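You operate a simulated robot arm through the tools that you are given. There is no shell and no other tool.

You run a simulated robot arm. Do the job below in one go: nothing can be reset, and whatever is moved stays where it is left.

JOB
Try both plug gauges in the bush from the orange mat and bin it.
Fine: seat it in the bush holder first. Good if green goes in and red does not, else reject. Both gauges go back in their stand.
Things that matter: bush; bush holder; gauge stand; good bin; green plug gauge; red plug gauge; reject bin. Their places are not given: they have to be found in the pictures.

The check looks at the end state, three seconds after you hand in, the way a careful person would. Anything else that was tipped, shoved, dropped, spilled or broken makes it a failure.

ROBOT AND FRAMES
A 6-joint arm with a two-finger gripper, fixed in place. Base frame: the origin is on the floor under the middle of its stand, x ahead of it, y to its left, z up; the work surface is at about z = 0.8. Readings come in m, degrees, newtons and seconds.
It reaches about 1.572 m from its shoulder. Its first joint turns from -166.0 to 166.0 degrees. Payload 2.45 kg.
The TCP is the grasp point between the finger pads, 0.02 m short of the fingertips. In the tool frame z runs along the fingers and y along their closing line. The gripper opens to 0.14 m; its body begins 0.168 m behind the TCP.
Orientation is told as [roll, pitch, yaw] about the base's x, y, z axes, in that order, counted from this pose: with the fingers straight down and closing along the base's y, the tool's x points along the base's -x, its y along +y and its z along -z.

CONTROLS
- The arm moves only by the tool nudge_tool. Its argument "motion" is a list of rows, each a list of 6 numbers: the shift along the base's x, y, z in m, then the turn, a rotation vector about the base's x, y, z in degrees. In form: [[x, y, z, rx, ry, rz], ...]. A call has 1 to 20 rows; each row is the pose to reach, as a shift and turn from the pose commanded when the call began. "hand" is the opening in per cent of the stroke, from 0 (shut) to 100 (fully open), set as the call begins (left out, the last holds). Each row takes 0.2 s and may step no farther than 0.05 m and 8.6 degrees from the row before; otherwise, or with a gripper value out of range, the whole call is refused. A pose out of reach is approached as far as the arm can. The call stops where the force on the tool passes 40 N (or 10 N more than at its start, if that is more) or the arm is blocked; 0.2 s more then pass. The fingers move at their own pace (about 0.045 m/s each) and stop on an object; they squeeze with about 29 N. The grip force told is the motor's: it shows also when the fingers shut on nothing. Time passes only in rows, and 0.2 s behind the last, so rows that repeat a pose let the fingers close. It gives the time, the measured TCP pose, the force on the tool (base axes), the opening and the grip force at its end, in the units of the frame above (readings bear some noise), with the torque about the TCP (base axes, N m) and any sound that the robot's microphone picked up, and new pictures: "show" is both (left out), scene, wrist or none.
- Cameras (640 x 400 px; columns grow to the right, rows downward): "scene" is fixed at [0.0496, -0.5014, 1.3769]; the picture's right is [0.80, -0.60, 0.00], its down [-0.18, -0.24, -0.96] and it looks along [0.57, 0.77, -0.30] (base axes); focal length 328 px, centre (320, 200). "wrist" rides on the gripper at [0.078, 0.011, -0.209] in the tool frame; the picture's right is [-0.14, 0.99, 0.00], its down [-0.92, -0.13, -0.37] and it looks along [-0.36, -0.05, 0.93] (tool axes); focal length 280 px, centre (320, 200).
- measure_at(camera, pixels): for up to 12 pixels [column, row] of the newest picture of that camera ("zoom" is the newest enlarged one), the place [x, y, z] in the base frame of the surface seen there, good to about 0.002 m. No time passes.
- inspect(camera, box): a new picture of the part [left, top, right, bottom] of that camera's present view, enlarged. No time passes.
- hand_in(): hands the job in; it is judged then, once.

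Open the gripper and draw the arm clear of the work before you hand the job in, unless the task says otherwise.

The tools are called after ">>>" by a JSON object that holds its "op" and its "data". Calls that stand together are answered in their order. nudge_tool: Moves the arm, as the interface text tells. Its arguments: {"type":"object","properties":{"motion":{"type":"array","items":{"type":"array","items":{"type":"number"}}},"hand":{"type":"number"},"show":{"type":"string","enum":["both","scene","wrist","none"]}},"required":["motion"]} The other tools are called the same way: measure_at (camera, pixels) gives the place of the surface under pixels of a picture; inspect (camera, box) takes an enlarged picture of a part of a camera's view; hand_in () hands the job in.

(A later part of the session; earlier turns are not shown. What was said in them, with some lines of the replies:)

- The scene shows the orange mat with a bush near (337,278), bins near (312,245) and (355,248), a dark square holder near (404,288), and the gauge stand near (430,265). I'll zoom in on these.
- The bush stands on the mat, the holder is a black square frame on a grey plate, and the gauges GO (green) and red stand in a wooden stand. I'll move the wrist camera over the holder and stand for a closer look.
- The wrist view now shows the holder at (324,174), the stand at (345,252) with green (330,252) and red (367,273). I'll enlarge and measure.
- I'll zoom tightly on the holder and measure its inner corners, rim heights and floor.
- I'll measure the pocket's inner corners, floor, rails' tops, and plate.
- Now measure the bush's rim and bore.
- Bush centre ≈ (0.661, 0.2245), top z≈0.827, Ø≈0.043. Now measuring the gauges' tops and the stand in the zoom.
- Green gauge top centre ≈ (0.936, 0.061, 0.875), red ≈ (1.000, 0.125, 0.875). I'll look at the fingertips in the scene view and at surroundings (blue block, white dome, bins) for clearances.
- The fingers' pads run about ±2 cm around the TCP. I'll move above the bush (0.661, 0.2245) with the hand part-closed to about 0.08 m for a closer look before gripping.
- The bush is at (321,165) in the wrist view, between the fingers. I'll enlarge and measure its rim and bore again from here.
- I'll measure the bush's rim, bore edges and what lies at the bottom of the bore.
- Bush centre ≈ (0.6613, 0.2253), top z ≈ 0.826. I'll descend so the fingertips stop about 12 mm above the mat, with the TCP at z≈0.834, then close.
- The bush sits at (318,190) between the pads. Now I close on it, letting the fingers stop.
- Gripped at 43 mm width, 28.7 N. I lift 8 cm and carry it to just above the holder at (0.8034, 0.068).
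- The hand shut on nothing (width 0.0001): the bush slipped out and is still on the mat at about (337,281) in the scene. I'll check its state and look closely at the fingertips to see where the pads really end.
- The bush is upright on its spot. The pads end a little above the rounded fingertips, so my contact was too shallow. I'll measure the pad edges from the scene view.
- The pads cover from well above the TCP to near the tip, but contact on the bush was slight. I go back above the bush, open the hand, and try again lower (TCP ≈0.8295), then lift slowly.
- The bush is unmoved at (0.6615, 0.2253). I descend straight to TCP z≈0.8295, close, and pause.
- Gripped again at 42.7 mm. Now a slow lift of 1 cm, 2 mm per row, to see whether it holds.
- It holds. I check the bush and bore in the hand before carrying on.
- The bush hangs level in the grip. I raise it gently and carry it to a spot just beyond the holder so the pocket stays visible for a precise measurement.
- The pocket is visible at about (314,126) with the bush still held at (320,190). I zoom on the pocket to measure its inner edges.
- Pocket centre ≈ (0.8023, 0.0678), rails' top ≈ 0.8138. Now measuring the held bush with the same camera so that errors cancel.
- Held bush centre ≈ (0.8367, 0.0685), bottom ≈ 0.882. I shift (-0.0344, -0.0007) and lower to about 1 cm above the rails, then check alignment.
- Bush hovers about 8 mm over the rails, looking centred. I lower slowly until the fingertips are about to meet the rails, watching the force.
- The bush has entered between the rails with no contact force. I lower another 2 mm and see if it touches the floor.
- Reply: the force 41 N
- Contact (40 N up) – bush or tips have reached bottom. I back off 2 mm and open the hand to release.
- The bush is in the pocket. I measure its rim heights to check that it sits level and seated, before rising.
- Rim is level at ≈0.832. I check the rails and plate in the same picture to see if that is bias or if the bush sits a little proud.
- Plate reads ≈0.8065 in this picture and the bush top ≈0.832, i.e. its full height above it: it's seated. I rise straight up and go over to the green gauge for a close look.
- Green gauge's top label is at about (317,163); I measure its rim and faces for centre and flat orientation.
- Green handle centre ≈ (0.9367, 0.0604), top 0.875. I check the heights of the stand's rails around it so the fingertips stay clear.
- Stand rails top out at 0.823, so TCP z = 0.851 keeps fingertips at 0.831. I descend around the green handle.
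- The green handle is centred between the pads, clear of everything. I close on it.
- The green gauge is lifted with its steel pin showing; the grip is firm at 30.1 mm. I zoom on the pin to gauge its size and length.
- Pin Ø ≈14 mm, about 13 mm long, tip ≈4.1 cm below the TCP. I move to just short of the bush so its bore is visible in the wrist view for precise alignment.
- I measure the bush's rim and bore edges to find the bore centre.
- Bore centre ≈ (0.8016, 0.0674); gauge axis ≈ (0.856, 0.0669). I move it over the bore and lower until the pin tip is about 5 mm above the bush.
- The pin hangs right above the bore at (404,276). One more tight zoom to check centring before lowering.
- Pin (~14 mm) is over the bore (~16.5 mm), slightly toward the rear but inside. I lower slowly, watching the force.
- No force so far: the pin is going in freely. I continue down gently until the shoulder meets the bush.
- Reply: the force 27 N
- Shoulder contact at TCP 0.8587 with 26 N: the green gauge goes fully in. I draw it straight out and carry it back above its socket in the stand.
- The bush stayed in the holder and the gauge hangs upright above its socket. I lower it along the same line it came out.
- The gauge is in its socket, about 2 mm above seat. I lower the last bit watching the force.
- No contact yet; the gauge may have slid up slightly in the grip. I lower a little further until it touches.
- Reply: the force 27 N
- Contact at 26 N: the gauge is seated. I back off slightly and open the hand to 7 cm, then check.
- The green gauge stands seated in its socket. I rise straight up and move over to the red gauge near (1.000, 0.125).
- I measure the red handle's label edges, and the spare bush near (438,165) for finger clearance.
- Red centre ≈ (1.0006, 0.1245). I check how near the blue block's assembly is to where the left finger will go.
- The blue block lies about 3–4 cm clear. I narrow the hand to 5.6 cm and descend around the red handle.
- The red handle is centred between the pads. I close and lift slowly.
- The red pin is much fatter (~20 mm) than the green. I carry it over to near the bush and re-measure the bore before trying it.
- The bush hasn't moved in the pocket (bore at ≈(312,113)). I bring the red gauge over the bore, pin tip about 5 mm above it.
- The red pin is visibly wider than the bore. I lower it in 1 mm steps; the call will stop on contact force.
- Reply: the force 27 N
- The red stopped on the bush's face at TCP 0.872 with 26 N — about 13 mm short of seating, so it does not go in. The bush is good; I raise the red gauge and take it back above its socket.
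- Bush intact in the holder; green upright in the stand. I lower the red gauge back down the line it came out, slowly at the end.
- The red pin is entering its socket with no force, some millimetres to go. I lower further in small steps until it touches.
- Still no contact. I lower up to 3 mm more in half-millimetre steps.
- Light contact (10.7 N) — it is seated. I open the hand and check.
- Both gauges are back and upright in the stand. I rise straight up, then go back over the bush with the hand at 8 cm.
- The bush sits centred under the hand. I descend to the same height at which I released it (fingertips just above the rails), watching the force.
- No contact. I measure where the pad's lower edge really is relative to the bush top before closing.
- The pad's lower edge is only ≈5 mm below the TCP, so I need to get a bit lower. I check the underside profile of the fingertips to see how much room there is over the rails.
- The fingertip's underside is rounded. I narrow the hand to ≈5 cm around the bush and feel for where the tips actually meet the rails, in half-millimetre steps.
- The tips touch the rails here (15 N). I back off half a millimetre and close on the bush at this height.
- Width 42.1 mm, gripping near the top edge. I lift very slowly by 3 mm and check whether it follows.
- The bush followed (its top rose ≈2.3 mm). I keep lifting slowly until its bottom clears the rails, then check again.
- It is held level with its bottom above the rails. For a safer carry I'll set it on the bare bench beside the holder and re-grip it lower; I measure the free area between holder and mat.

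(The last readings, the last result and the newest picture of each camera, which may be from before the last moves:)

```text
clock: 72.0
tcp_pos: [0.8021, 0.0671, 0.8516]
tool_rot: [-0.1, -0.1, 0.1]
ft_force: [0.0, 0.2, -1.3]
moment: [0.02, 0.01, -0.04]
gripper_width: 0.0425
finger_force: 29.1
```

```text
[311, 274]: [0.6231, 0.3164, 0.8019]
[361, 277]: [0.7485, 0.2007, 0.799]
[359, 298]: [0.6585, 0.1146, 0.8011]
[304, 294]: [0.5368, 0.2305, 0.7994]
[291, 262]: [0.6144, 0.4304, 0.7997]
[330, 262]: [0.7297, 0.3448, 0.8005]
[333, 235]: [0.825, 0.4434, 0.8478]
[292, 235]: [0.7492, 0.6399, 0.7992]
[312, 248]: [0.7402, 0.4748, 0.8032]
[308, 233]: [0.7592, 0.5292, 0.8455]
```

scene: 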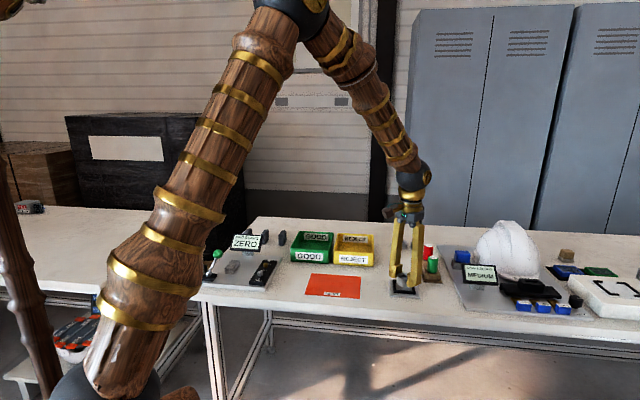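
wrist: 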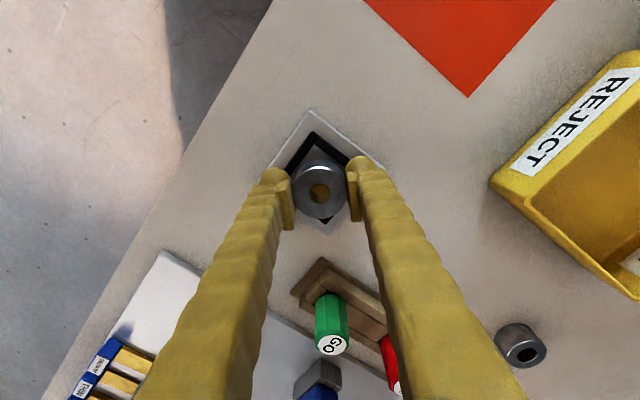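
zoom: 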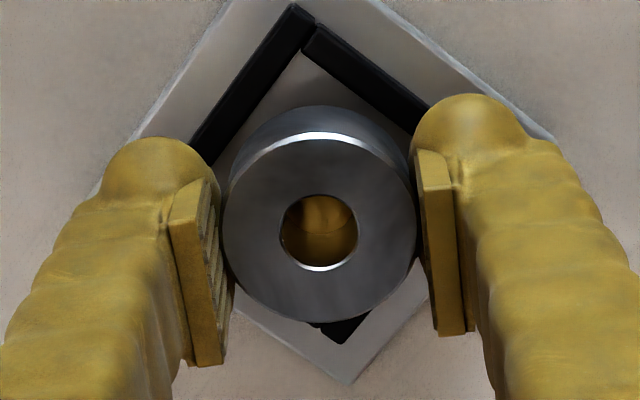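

The mat-to-holder gap is about 9 cm of bare bench. I carry the bush slowly and low to (0.738, 0.133) there.

>>> {"op": "nudge_tool", "data": {"motion": [[0, 0, 0.002, 0, 0, 0], [0, 0, 0.005, 0, 0, 0], [-0.003, 0.003, 0.005, 0, 0, 0], [-0.009, 0.009, 0.005, 0, 0, 0], [-0.018, 0.018, 0.005, 0, 0, 0], [-0.028, 0.029, 0.005, 0, 0, 0], [-0.038, 0.04, 0.005, 0, 0, 0], [-0.048, 0.05, 0.005, 0, 0, 0], [-0.056, 0.058, 0.005, 0, 0, 0], [-0.061, 0.063, 0.005, 0, 0, 0], [-0.0636, 0.0658, 0.005, 0, 0, 0], [-0.0636, 0.0658, 0.005, 0, 0, 0]]}}

>>> {"op": "inspect", "data": {"camera": "scene", "box": [355, 250, 415, 300]}}

```text
clock: 74.6
tcp_pos: [0.7372, 0.1327, 0.855]
tool_rot: [0.0, -0.1, 0.0]
ft_force: [0.0, 0.3, -1.5]
moment: [-0.01, 0.04, 0.01]
gripper_width: 0.0422
finger_force: 28.5
```

scene: 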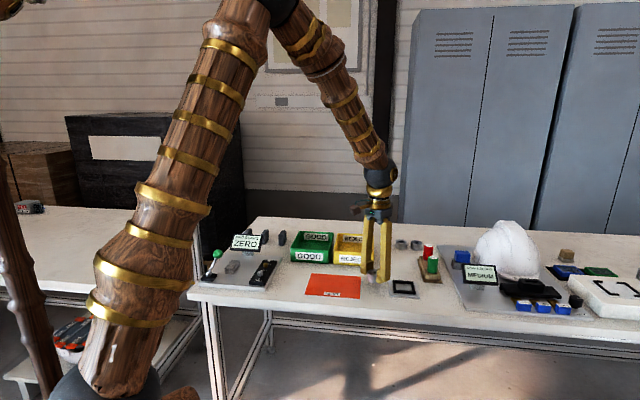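
wrist: 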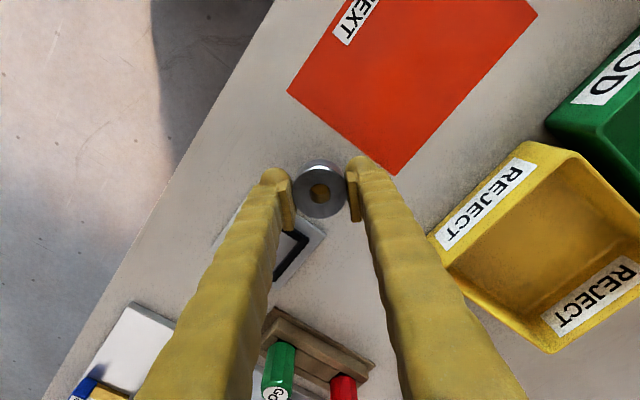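

```text
8.00 times, centred on (385, 275) of scene
```

zoom: 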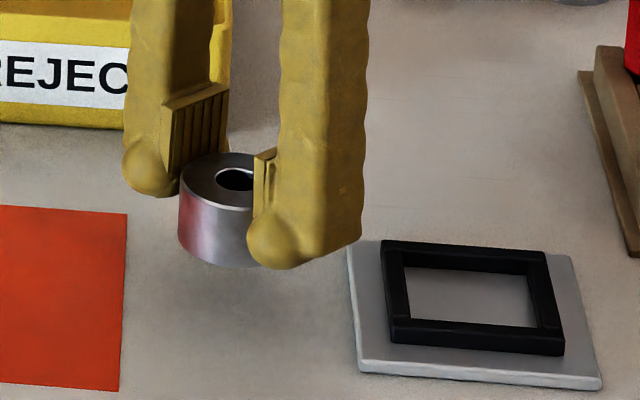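

The bush is held over bare bench. I lower it to the bench surface slowly.

>>> {"op": "nudge_tool", "data": {"motion": [[0, 0, -0.003, 0, 0, 0], [0, 0, -0.009, 0, 0, 0], [0, 0, -0.016, 0, 0, 0], [0, 0, -0.021, 0, 0, 0], [0, 0, -0.024, 0, 0, 0], [0, 0, -0.0255, 0, 0, 0], [0, 0, -0.0265, 0, 0, 0], [0, 0, -0.0275, 0, 0, 0], [0, 0, -0.0275, 0, 0, 0]], "show": "none"}}

>>> {"op": "inspect", "data": {"camera": "scene", "box": [355, 260, 405, 300]}}

```text
clock: 76.6
tcp_pos: [0.7379, 0.1318, 0.8294]
tool_rot: [0.0, 0.1, 0.0]
ft_force: [0.1, -0.5, -1.7]
moment: [0.03, 0.0, 0.01]
gripper_width: 0.0422
finger_force: 29.1
```

```text
10.00 times, centred on (380, 280) of scene
```

zoom: 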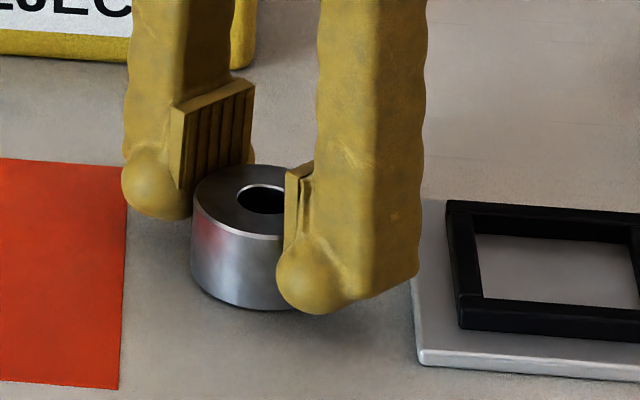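

Nearly down, no contact yet. I go down in half-millimetre steps until it touches.

>>> {"op": "nudge_tool", "data": {"motion": [[0, 0, -0.0005, 0, 0, 0], [0, 0, -0.001, 0, 0, 0], [0, 0, -0.0015, 0, 0, 0], [0, 0, -0.0015, 0, 0, 0]], "show": "none"}}

```text
clock: 77.6
tcp_pos: [0.7382, 0.1326, 0.8282]
tool_rot: [0.0, -0.1, 0.0]
ft_force: [-4.9, -4.1, 18.0]
moment: [-0.01, 0.15, 0.11]
gripper_width: 0.0416
finger_force: 29.0
```

Contact (18 N): the bush stands on the bench. I open the hand, then lower around it for a deeper grip.

>>> {"op": "nudge_tool", "data": {"motion": [[0, 0, 0.0005, 0, 0, 0], [0, 0, 0.0005, 0, 0, 0], [0, 0, 0.0005, 0, 0, 0], [0, 0, 0.0005, 0, 0, 0]], "hand": 43}}

>>> {"op": "inspect", "data": {"camera": "scene", "box": [355, 260, 405, 300]}}

>>> {"op": "inspect", "data": {"camera": "wrist", "box": [265, 130, 375, 240]}}

```text
clock: 78.6
tcp_pos: [0.7382, 0.1319, 0.8271]
tool_rot: [0.0, 0.1, 0.0]
ft_force: [0.2, 0.6, 0.7]
moment: [0.04, -0.02, 0.0]
gripper_width: 0.0601
finger_force: 0.2
```

scene: 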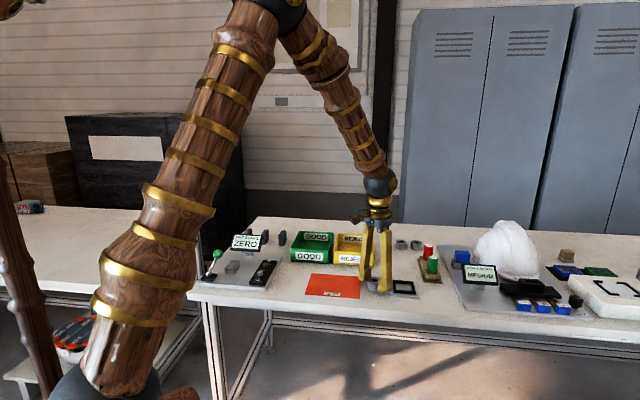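
wrist: 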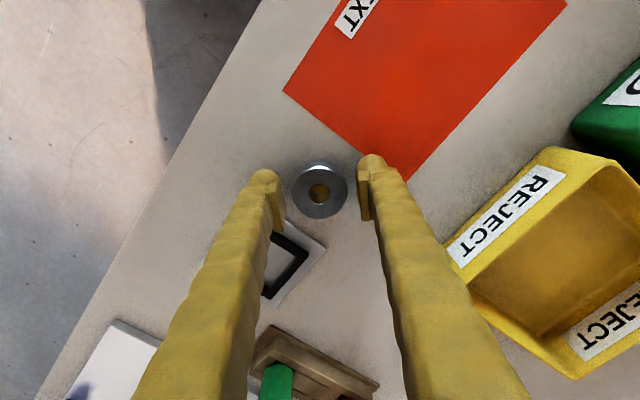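

```text
10.00 times, centred on (380, 280) of scene
```

zoom: 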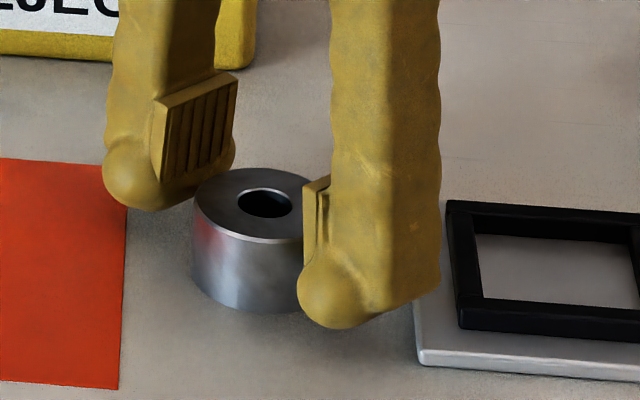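

```text
3.64 times, centred on (320, 185) of wrist
```

zoom: 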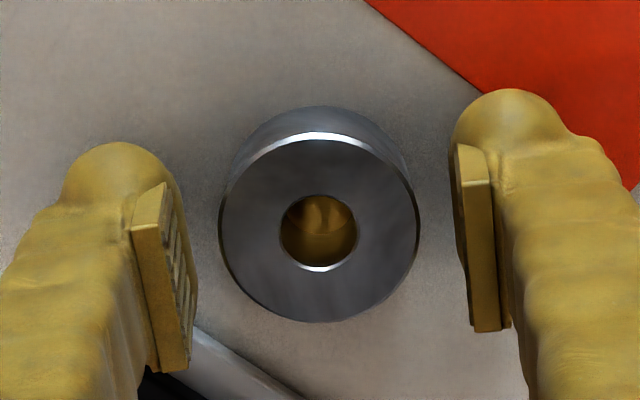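

The bush stands cleanly on the bench. I lower 5.5 mm (tips ≈2 mm above the bench) and close again.

>>> {"op": "nudge_tool", "data": {"motion": [[0, 0, -0.002, 0, 0, 0], [0, 0, -0.004, 0, 0, 0], [0, 0, -0.0055, 0, 0, 0], [0, 0, -0.0055, 0, 0, 0]], "show": "none"}}

>>> {"op": "nudge_tool", "data": {"motion": [[0, 0, 0, 0, 0, 0], [0, 0, 0, 0, 0, 0], [0, 0, 0, 0, 0, 0], [0, 0, 0, 0, 0, 0]], "hand": 0, "show": "none"}}

>>> {"op": "nudge_tool", "data": {"motion": [[0, 0, 0.002, 0, 0, 0], [0, 0, 0.005, 0, 0, 0], [0, 0, 0.01, 0, 0, 0], [0, 0, 0.018, 0, 0, 0], [0, 0, 0.03, 0, 0, 0], [0, 0, 0.045, 0, 0, 0], [0, 0, 0.06, 0, 0, 0], [0, 0, 0.07, 0, 0, 0], [0, 0, 0.07, 0, 0, 0]]}}

>>> {"op": "inspect", "data": {"camera": "scene", "box": [355, 235, 405, 290]}}

```text
clock: 79.6
tcp_pos: [0.7385, 0.1323, 0.8217]
tool_rot: [0.0, 0.0, 0.0]
ft_force: [0.1, 0.4, 0.6]
moment: [0.02, 0.01, 0.0]
gripper_width: 0.06
finger_force: 0.0
```

```text
clock: 80.6
tcp_pos: [0.7397, 0.1329, 0.821]
tool_rot: [0.1, 0.1, 0.0]
ft_force: [-0.3, 0.0, -1.0]
moment: [0.0, 0.01, 0.0]
gripper_width: 0.0418
finger_force: 28.9
```

```text
clock: 82.6
tcp_pos: [0.7387, 0.133, 0.8927]
tool_rot: [0.1, 0.0, 0.0]
ft_force: [-0.8, 0.6, -1.4]
moment: [-0.02, 0.01, -0.02]
gripper_width: 0.0419
finger_force: 29.5
```

scene: 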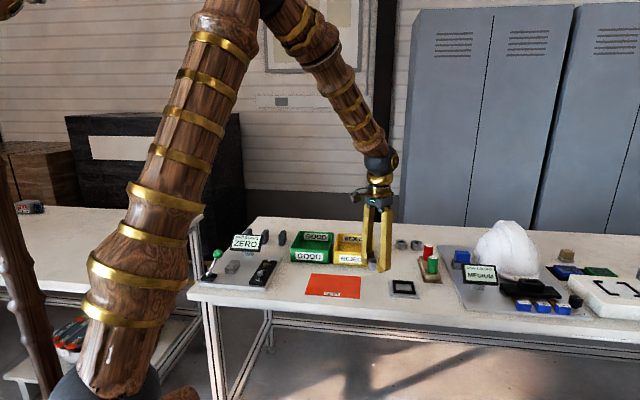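
wrist: 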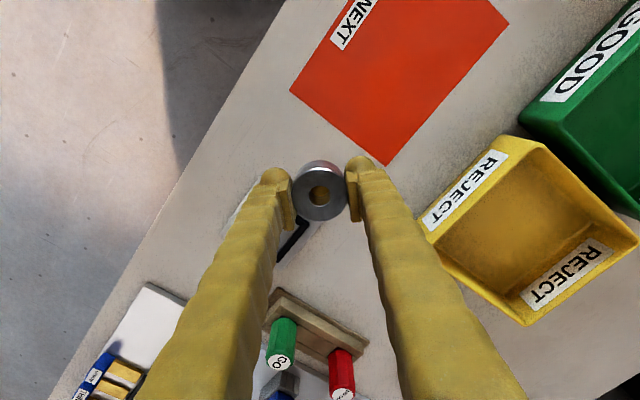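

```text
7.27 times, centred on (380, 262) of scene
```

zoom: 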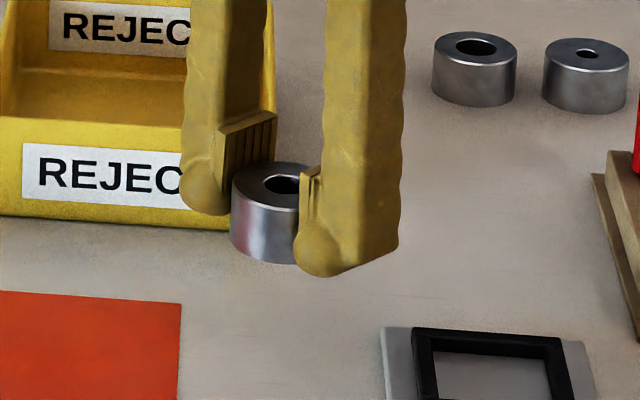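

Gripped deeper now. I raise it and carry it over the orange mat (not over the reject bin) toward the good bin, then look at the bin.

>>> {"op": "nudge_tool", "data": {"motion": [[0, 0, 0.01, 0, 0, 0], [0, 0, 0.03, 0, 0, 0], [-0.01, 0.013, 0.05, 0, 0, 0], [-0.025, 0.032, 0.065, 0, 0, 0], [-0.042, 0.054, 0.0725, 0, 0, 0], [-0.06, 0.077, 0.0725, 0, 0, 0], [-0.078, 0.1, 0.0725, 0, 0, 0], [-0.093, 0.12, 0.0725, 0, 0, 0], [-0.103, 0.135, 0.0725, 0, 0, 0], [-0.108, 0.145, 0.0725, 0, 0, 0], [-0.108, 0.145, 0.0725, 0, 0, 0]]}}

>>> {"op": "measure_at", "data": {"camera": "wrist", "pixels": [[420, 230], [440, 250], [460, 200], [400, 200], [480, 260], [500, 180]]}}

```text
clock: 85.0
tcp_pos: [0.6312, 0.2766, 0.9639]
tool_rot: [-0.1, 0.1, 0.1]
ft_force: [0.7, 0.6, -0.6]
moment: [0.03, -0.01, -0.01]
gripper_width: 0.0414
finger_force: 28.9
```

scene: 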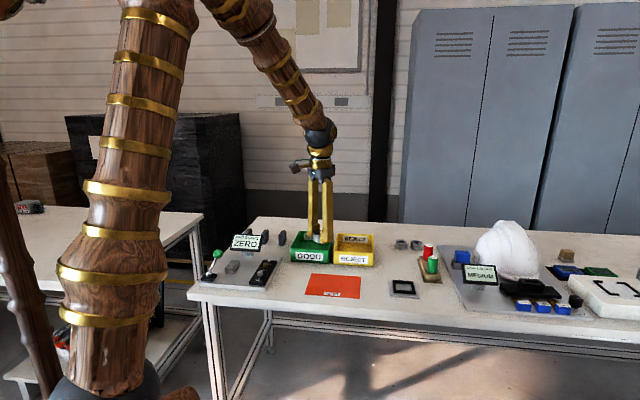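
wrist: 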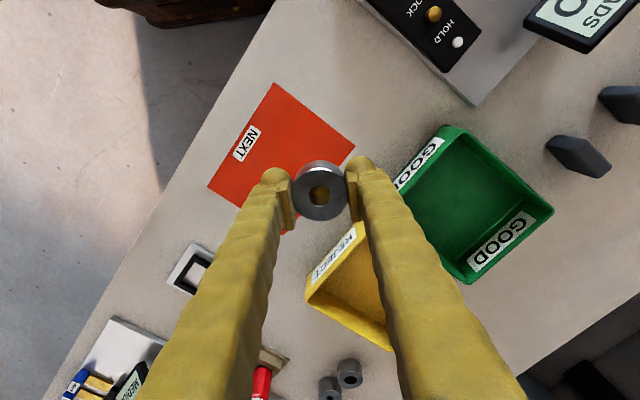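

```text
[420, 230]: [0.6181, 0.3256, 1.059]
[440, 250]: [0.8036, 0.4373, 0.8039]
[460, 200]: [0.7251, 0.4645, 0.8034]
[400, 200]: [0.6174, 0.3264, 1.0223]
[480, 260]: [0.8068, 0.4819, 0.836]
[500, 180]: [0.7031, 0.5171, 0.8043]
```

The green bin's floor reads z≈0.8035. I measure its rim corners and floor to find the centre.

>>> {"op": "measure_at", "data": {"camera": "wrist", "pixels": [[447, 129], [551, 211], [473, 281], [458, 150], [530, 205], [468, 255], [430, 190], [420, 175], [415, 195], [440, 160], [510, 235], [500, 215]]}}

>>> {"op": "inspect", "data": {"camera": "wrist", "box": [390, 115, 560, 290]}}

```text
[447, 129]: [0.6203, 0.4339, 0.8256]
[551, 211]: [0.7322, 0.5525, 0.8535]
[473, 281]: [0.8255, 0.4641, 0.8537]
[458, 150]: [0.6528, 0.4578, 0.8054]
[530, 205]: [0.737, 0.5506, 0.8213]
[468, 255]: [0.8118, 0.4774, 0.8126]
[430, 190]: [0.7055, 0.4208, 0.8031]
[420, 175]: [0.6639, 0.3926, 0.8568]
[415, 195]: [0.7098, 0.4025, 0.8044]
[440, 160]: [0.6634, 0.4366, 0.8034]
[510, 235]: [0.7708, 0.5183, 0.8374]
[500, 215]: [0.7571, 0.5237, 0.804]
```

```text
2.29 times, centred on (475, 202) of wrist
```

zoom: 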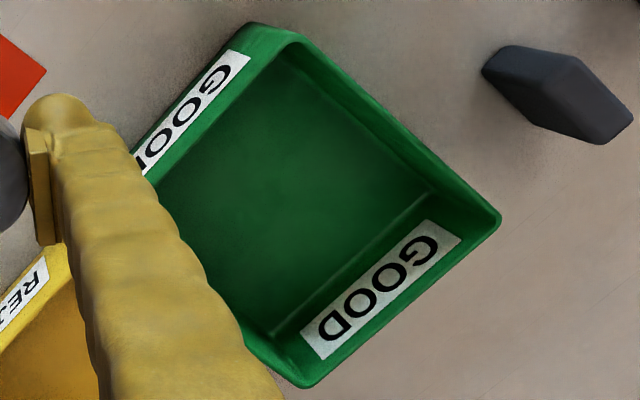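

Good bin rim ≈0.854, centre ≈ (0.723, 0.449), long axis at about 46°. I move over it while turning the hand by -43° so the fingers open along the bin's long axis.

>>> {"op": "nudge_tool", "data": {"motion": [[0.005, 0.009, 0, 0, 0, -2], [0.014, 0.026, 0, 0, 0, -6], [0.024, 0.045, 0, 0, 0, -10.5], [0.035, 0.065, 0, 0, 0, -15], [0.046, 0.085, 0, 0, 0, -20], [0.057, 0.105, 0, 0, 0, -25], [0.067, 0.124, 0, 0, 0, -30], [0.077, 0.142, 0, 0, 0, -35], [0.086, 0.158, 0, 0, 0, -39], [0.0924, 0.1708, 0, 0, 0, -43], [0.0924, 0.1708, 0, 0, 0, -43]]}}

>>> {"op": "inspect", "data": {"camera": "scene", "box": [280, 200, 380, 280]}}

```text
clock: 87.4
tcp_pos: [0.7222, 0.4483, 0.9644]
tool_rot: [0.0, 0.0, -43.0]
ft_force: [0.3, -0.6, -2.0]
moment: [-0.01, -0.03, 0.02]
gripper_width: 0.0418
finger_force: 29.1
```

scene: 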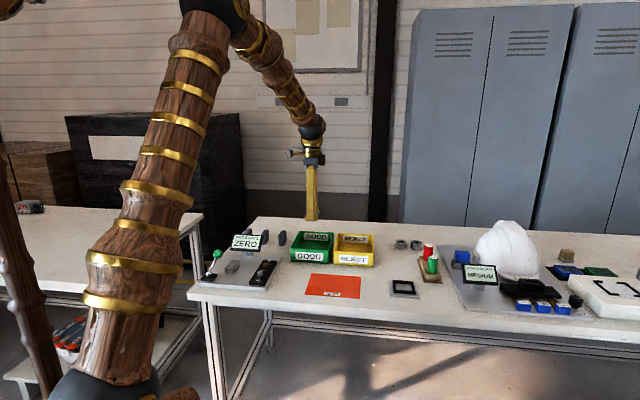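
wrist: 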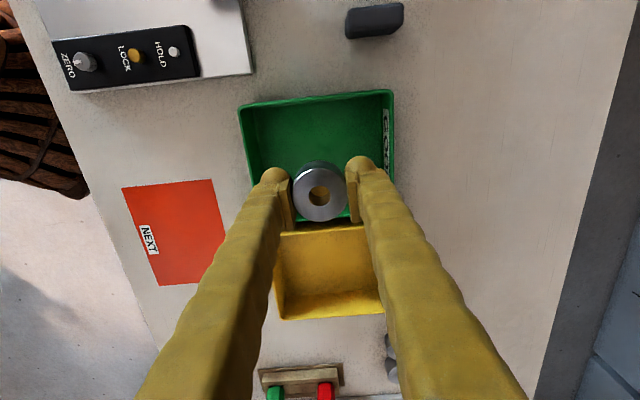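

```text
5.00 times, centred on (330, 240) of scene
```

zoom: 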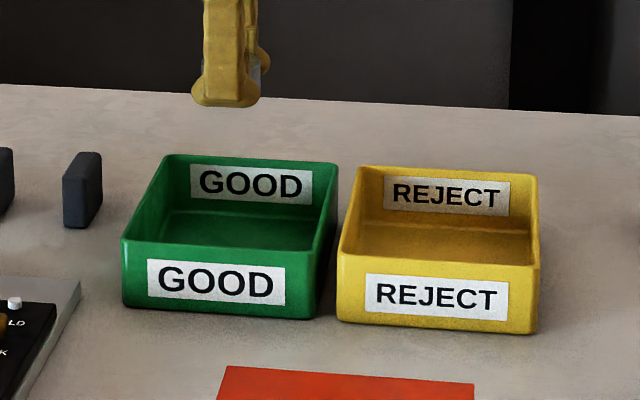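

The hand is aligned with the bin. I measure the green bin's rim in this view to refine the drop point.

>>> {"op": "inspect", "data": {"camera": "wrist", "box": [220, 75, 420, 245]}}

>>> {"op": "measure_at", "data": {"camera": "wrist", "pixels": [[241, 106], [392, 92], [316, 98], [244, 150], [392, 150], [252, 190], [320, 120], [300, 140], [268, 160], [370, 150], [345, 222], [280, 229]]}}

```text
2.35 times, centred on (320, 160) of wrist
```

zoom: 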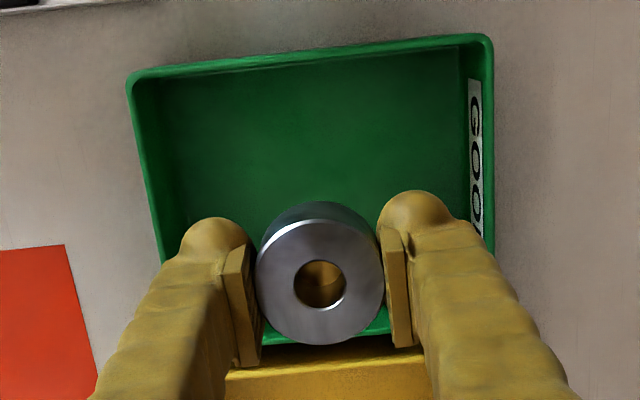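

```text
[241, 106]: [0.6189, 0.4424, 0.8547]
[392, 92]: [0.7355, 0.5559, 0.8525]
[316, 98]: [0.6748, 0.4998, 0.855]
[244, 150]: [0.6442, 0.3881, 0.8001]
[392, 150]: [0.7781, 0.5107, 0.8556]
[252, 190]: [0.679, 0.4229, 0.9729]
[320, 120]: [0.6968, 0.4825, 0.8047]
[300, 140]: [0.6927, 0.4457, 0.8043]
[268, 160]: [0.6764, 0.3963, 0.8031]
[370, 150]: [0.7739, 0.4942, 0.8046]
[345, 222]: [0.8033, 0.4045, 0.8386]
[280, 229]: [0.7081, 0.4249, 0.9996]
```

Bin centre ≈ (0.722, 0.453). I adjust 3 mm and go down to just above the rim, then check.

>>> {"op": "nudge_tool", "data": {"motion": [[0, 0.003, -0.01, 0, 0, 0], [0, 0.003, -0.03, 0, 0, 0], [0, 0.003, -0.055, 0, 0, 0], [0, 0.003, -0.075, 0, 0, 0], [0, 0.003, -0.085, 0, 0, 0], [0, 0.003, -0.085, 0, 0, 0]]}}

>>> {"op": "inspect", "data": {"camera": "scene", "box": [280, 200, 380, 280]}}

>>> {"op": "inspect", "data": {"camera": "wrist", "box": [220, 75, 420, 245]}}

```text
clock: 88.8
tcp_pos: [0.7233, 0.4527, 0.8796]
tool_rot: [0.0, 0.1, -43.0]
ft_force: [0.2, 1.2, -1.6]
moment: [0.01, -0.01, -0.01]
gripper_width: 0.0417
finger_force: 28.9
```

scene: 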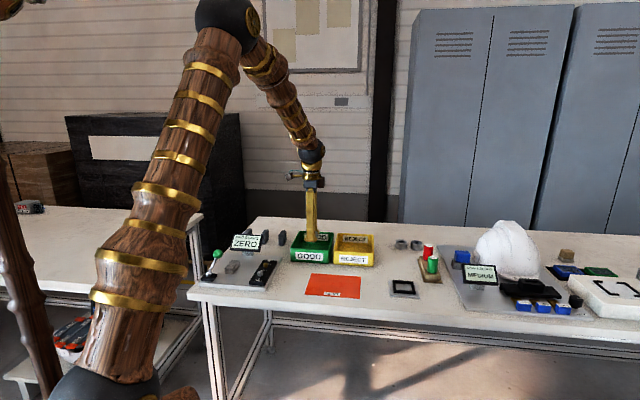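
wrist: 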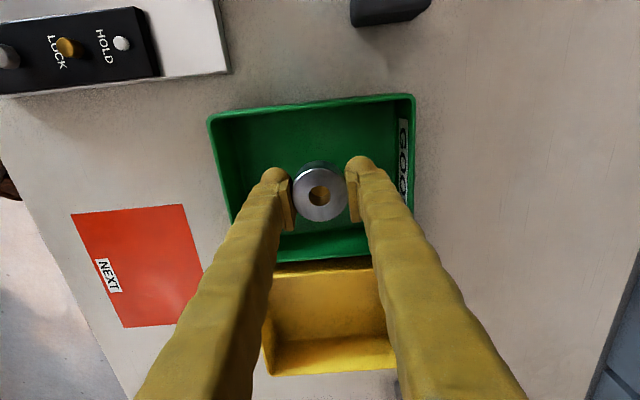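

```text
5.00 times, centred on (330, 240) of scene
```

zoom: 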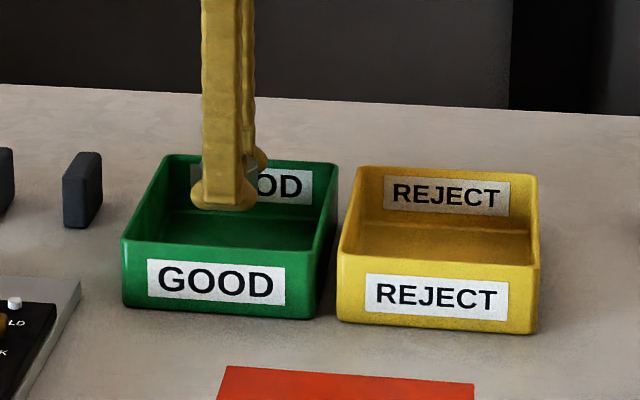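

```text
2.35 times, centred on (320, 160) of wrist
```

zoom: 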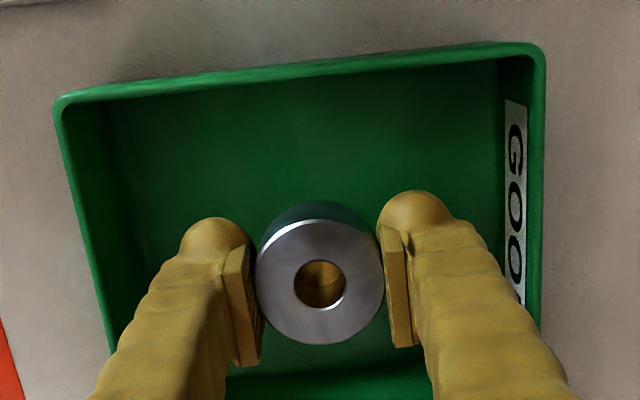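

The hand is well inside the bin outline. I lower the bush to just above the bin floor.

>>> {"op": "nudge_tool", "data": {"motion": [[0, 0, -0.012, 0, 0, 0], [0, 0, -0.025, 0, 0, 0], [0, 0, -0.036, 0, 0, 0], [0, 0, -0.044, 0, 0, 0], [0, 0, -0.048, 0, 0, 0], [0, 0, -0.0505, 0, 0, 0], [0, 0, -0.0515, 0, 0, 0], [0, 0, -0.0515, 0, 0, 0]]}}

>>> {"op": "inspect", "data": {"camera": "wrist", "box": [200, 75, 440, 265]}}

```text
clock: 90.6
tcp_pos: [0.7225, 0.4529, 0.8285]
tool_rot: [0.0, 0.0, -43.0]
ft_force: [-0.3, 0.7, -2.1]
moment: [-0.03, -0.02, 0.01]
gripper_width: 0.0417
finger_force: 29.1
```

scene: 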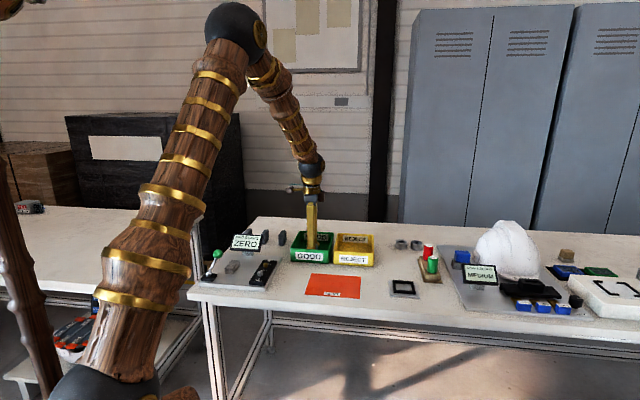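
wrist: 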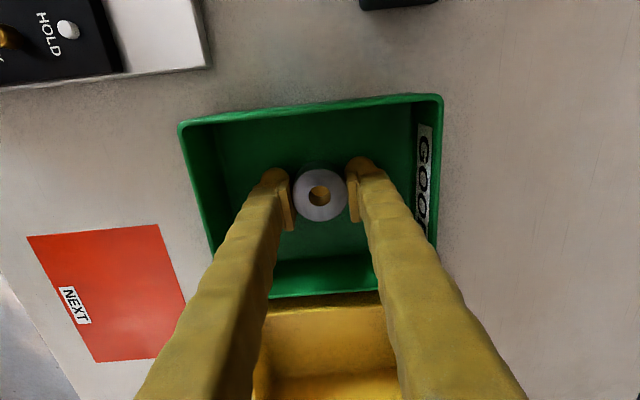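

```text
2.11 times, centred on (320, 170) of wrist
```

zoom: 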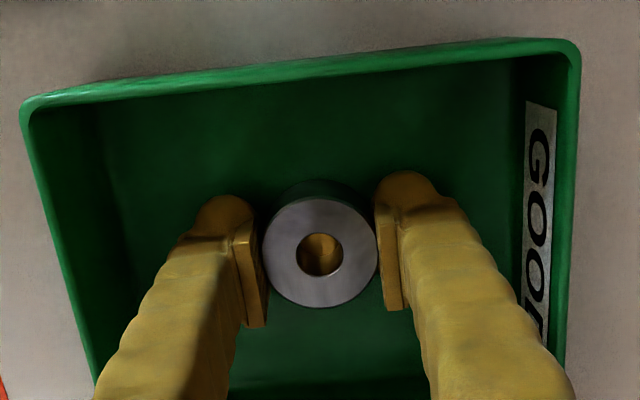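

About 2 mm left, fingers clear of the walls. I ease down to contact.

>>> {"op": "nudge_tool", "data": {"motion": [[0, 0, -0.0007, 0, 0, 0], [0, 0, -0.0014, 0, 0, 0], [0, 0, -0.002, 0, 0, 0], [0, 0, -0.002, 0, 0, 0]], "show": "none"}}

```text
clock: 91.6
tcp_pos: [0.7231, 0.4528, 0.8265]
tool_rot: [0.0, 0.1, -43.0]
ft_force: [0.0, 1.1, -1.7]
moment: [0.0, 0.02, -0.01]
gripper_width: 0.0416
finger_force: 29.1
```

>>> {"op": "nudge_tool", "data": {"motion": [[0, 0, -0.0005, 0, 0, 0], [0, 0, -0.001, 0, 0, 0], [0, 0, -0.001, 0, 0, 0]], "show": "none"}}

```text
clock: 92.4
tcp_pos: [0.7228, 0.4513, 0.8252]
tool_rot: [0.0, 0.1, -43.0]
ft_force: [-4.5, 2.3, 12.1]
moment: [0.12, 0.23, 0.06]
gripper_width: 0.0416
finger_force: 29.1
```

The last reading shows light contact (12 N): the bush is on the bin floor. I open the hand modestly to release it, staying clear of the walls.

>>> {"op": "nudge_tool", "data": {"motion": [[0, 0, 0.0005, 0, 0, 0], [0, 0, 0.0005, 0, 0, 0], [0, 0, 0.0005, 0, 0, 0], [0, 0, 0.0005, 0, 0, 0]], "hand": 41}}

>>> {"op": "inspect", "data": {"camera": "wrist", "box": [200, 75, 440, 265]}}

```text
clock: 93.4
tcp_pos: [0.7234, 0.451, 0.8245]
tool_rot: [0.0, 0.0, -43.0]
ft_force: [0.1, -0.6, -0.1]
moment: [-0.05, -0.01, 0.03]
gripper_width: 0.0573
finger_force: 0.1
```

scene: 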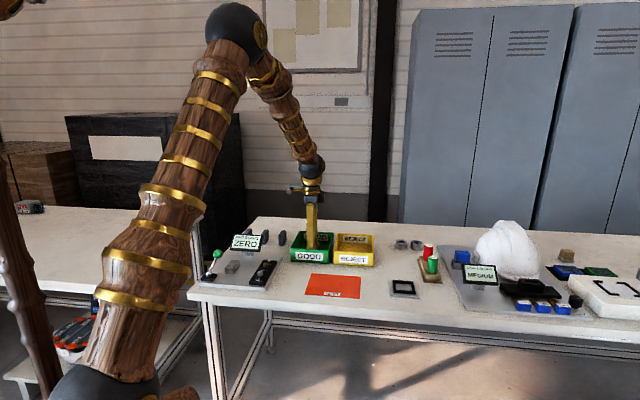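
wrist: 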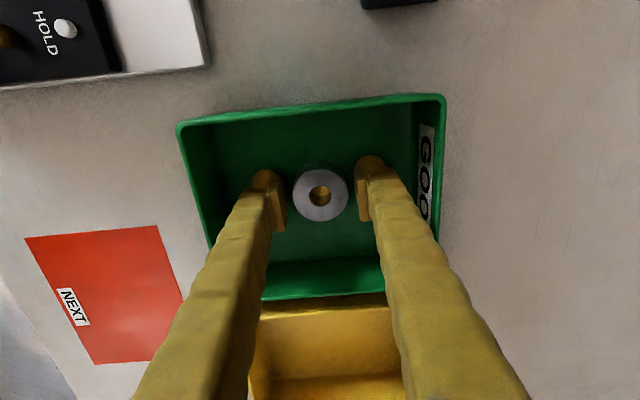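

```text
2.11 times, centred on (320, 170) of wrist
```

zoom: 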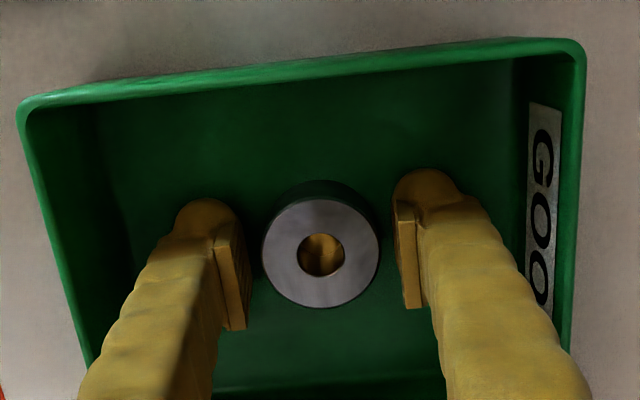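

The bush is released and stands in the good bin between the open fingers. I rise straight up well clear, then look over everything.

>>> {"op": "nudge_tool", "data": {"motion": [[0, 0, 0.015, 0, 0, 0], [0, 0, 0.045, 0, 0, 0], [0, 0, 0.09, 0, 0, 0], [0, 0, 0.135, 0, 0, 0], [0, 0, 0.18, 0, 0, 0], [0, 0, 0.225, 0, 0, 0], [-0.03, -0.02, 0.25, 0, 0, 5], [-0.06, -0.04, 0.26, 0, 0, 12], [-0.09, -0.06, 0.26, 0, 0, 20], [-0.12, -0.08, 0.26, 0, 0, 28], [-0.15, -0.1, 0.26, 0, 0, 36], [-0.17, -0.11, 0.26, 0, 0, 43], [-0.17, -0.11, 0.26, 0, 0, 43]]}}

>>> {"op": "inspect", "data": {"camera": "scene", "box": [280, 220, 480, 320]}}

>>> {"op": "inspect", "data": {"camera": "scene", "box": [385, 235, 455, 300]}}

>>> {"op": "inspect", "data": {"camera": "wrist", "box": [280, 120, 480, 300]}}

```text
clock: 96.2
tcp_pos: [0.5541, 0.3407, 1.0858]
tool_rot: [0.1, 0.0, 0.1]
ft_force: [0.8, 1.4, -0.7]
moment: [-0.01, -0.03, 0.02]
gripper_width: 0.0574
finger_force: 0.1
```

scene: 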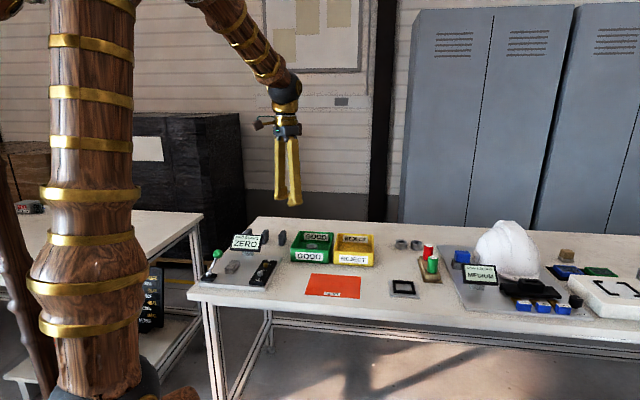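
wrist: 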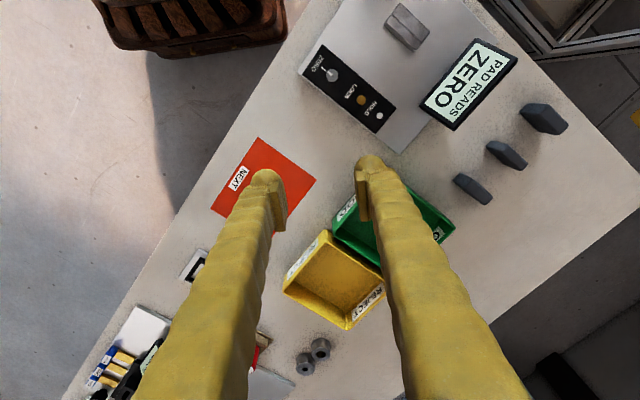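

```text
3.20 times, centred on (380, 270) of scene
```

zoom: 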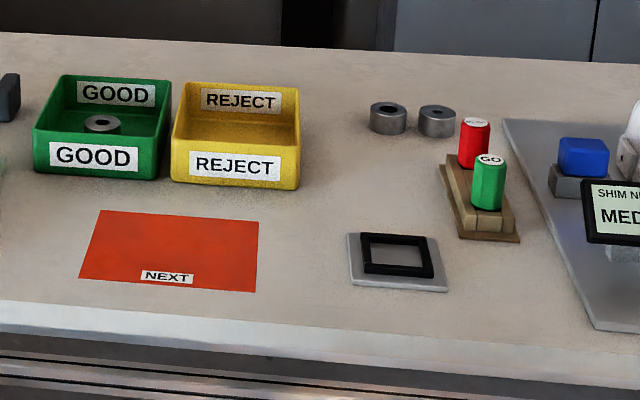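

```text
6.15 times, centred on (420, 268) of scene
```

zoom: 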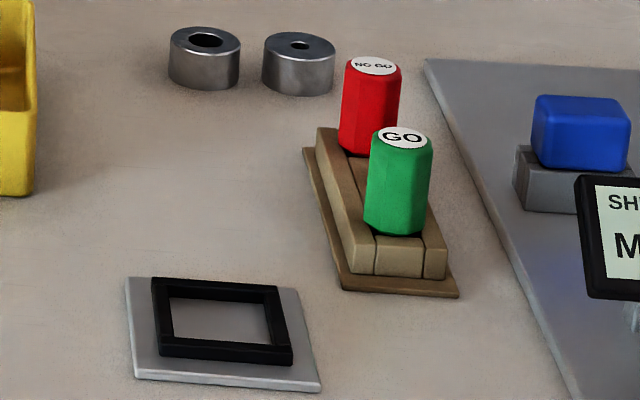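

```text
2.22 times, centred on (380, 210) of wrist
```

zoom: 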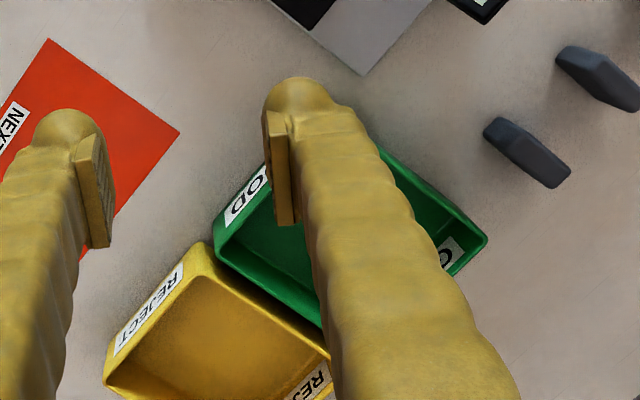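

The bush sits in the good bin, both gauges stand in their stand as at first, and holder, mat and bins are where they were. I open the hand fully, the arm being clear, before handing in.

>>> {"op": "nudge_tool", "data": {"motion": [[0, 0, 0, 0, 0, 0], [0, 0, 0, 0, 0, 0], [0, 0, 0, 0, 0, 0], [0, 0, 0, 0, 0, 0], [0, 0, 0, 0, 0, 0]], "hand": 100, "show": "scene"}}

>>> {"op": "measure_at", "data": {"camera": "scene", "pixels": [[428, 246], [433, 258], [311, 257], [404, 288]]}}

```text
clock: 97.4
tcp_pos: [0.5551, 0.3418, 1.0853]
tool_rot: [0.1, -0.1, 0.0]
ft_force: [0.7, -0.4, 0.1]
moment: [0.03, 0.04, -0.03]
gripper_width: 0.1399
finger_force: 0.0
```

scene: 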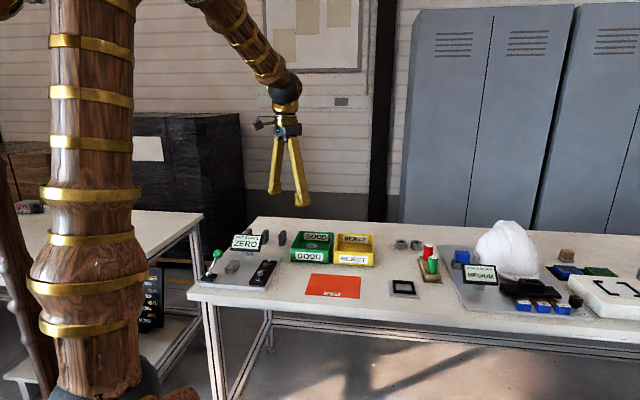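

```text
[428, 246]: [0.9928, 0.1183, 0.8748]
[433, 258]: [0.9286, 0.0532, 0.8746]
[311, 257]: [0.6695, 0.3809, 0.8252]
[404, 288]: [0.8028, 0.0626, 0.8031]
```

Both gauge tops read 0.875, the same as before I touched them, so they are seated. The bush is in the good bin, and the arm is clear with the hand open, so I hand the job in.

>>> {"op": "hand_in", "data": {}}

```text
The job is handed in.
```

The bush passed and is in the good bin. With it seated in the holder, the green gauge went fully in, and the red gauge stopped on the face of the bush without entering.

Both gauges are back in their sockets in the stand, at the same height as before I touched them. The final pictures show the holder, mat and bins where they were. The arm is clear with the hand open.

- **First lift:** my first grip on the bush was too shallow and slipped. The bush stayed upright on the mat, and the second, lower grip held.
- **Bench stop:** after the gauging I set the bush down briefly on the bare bench beside the holder, to get a firmer grip before carrying it to the bin.
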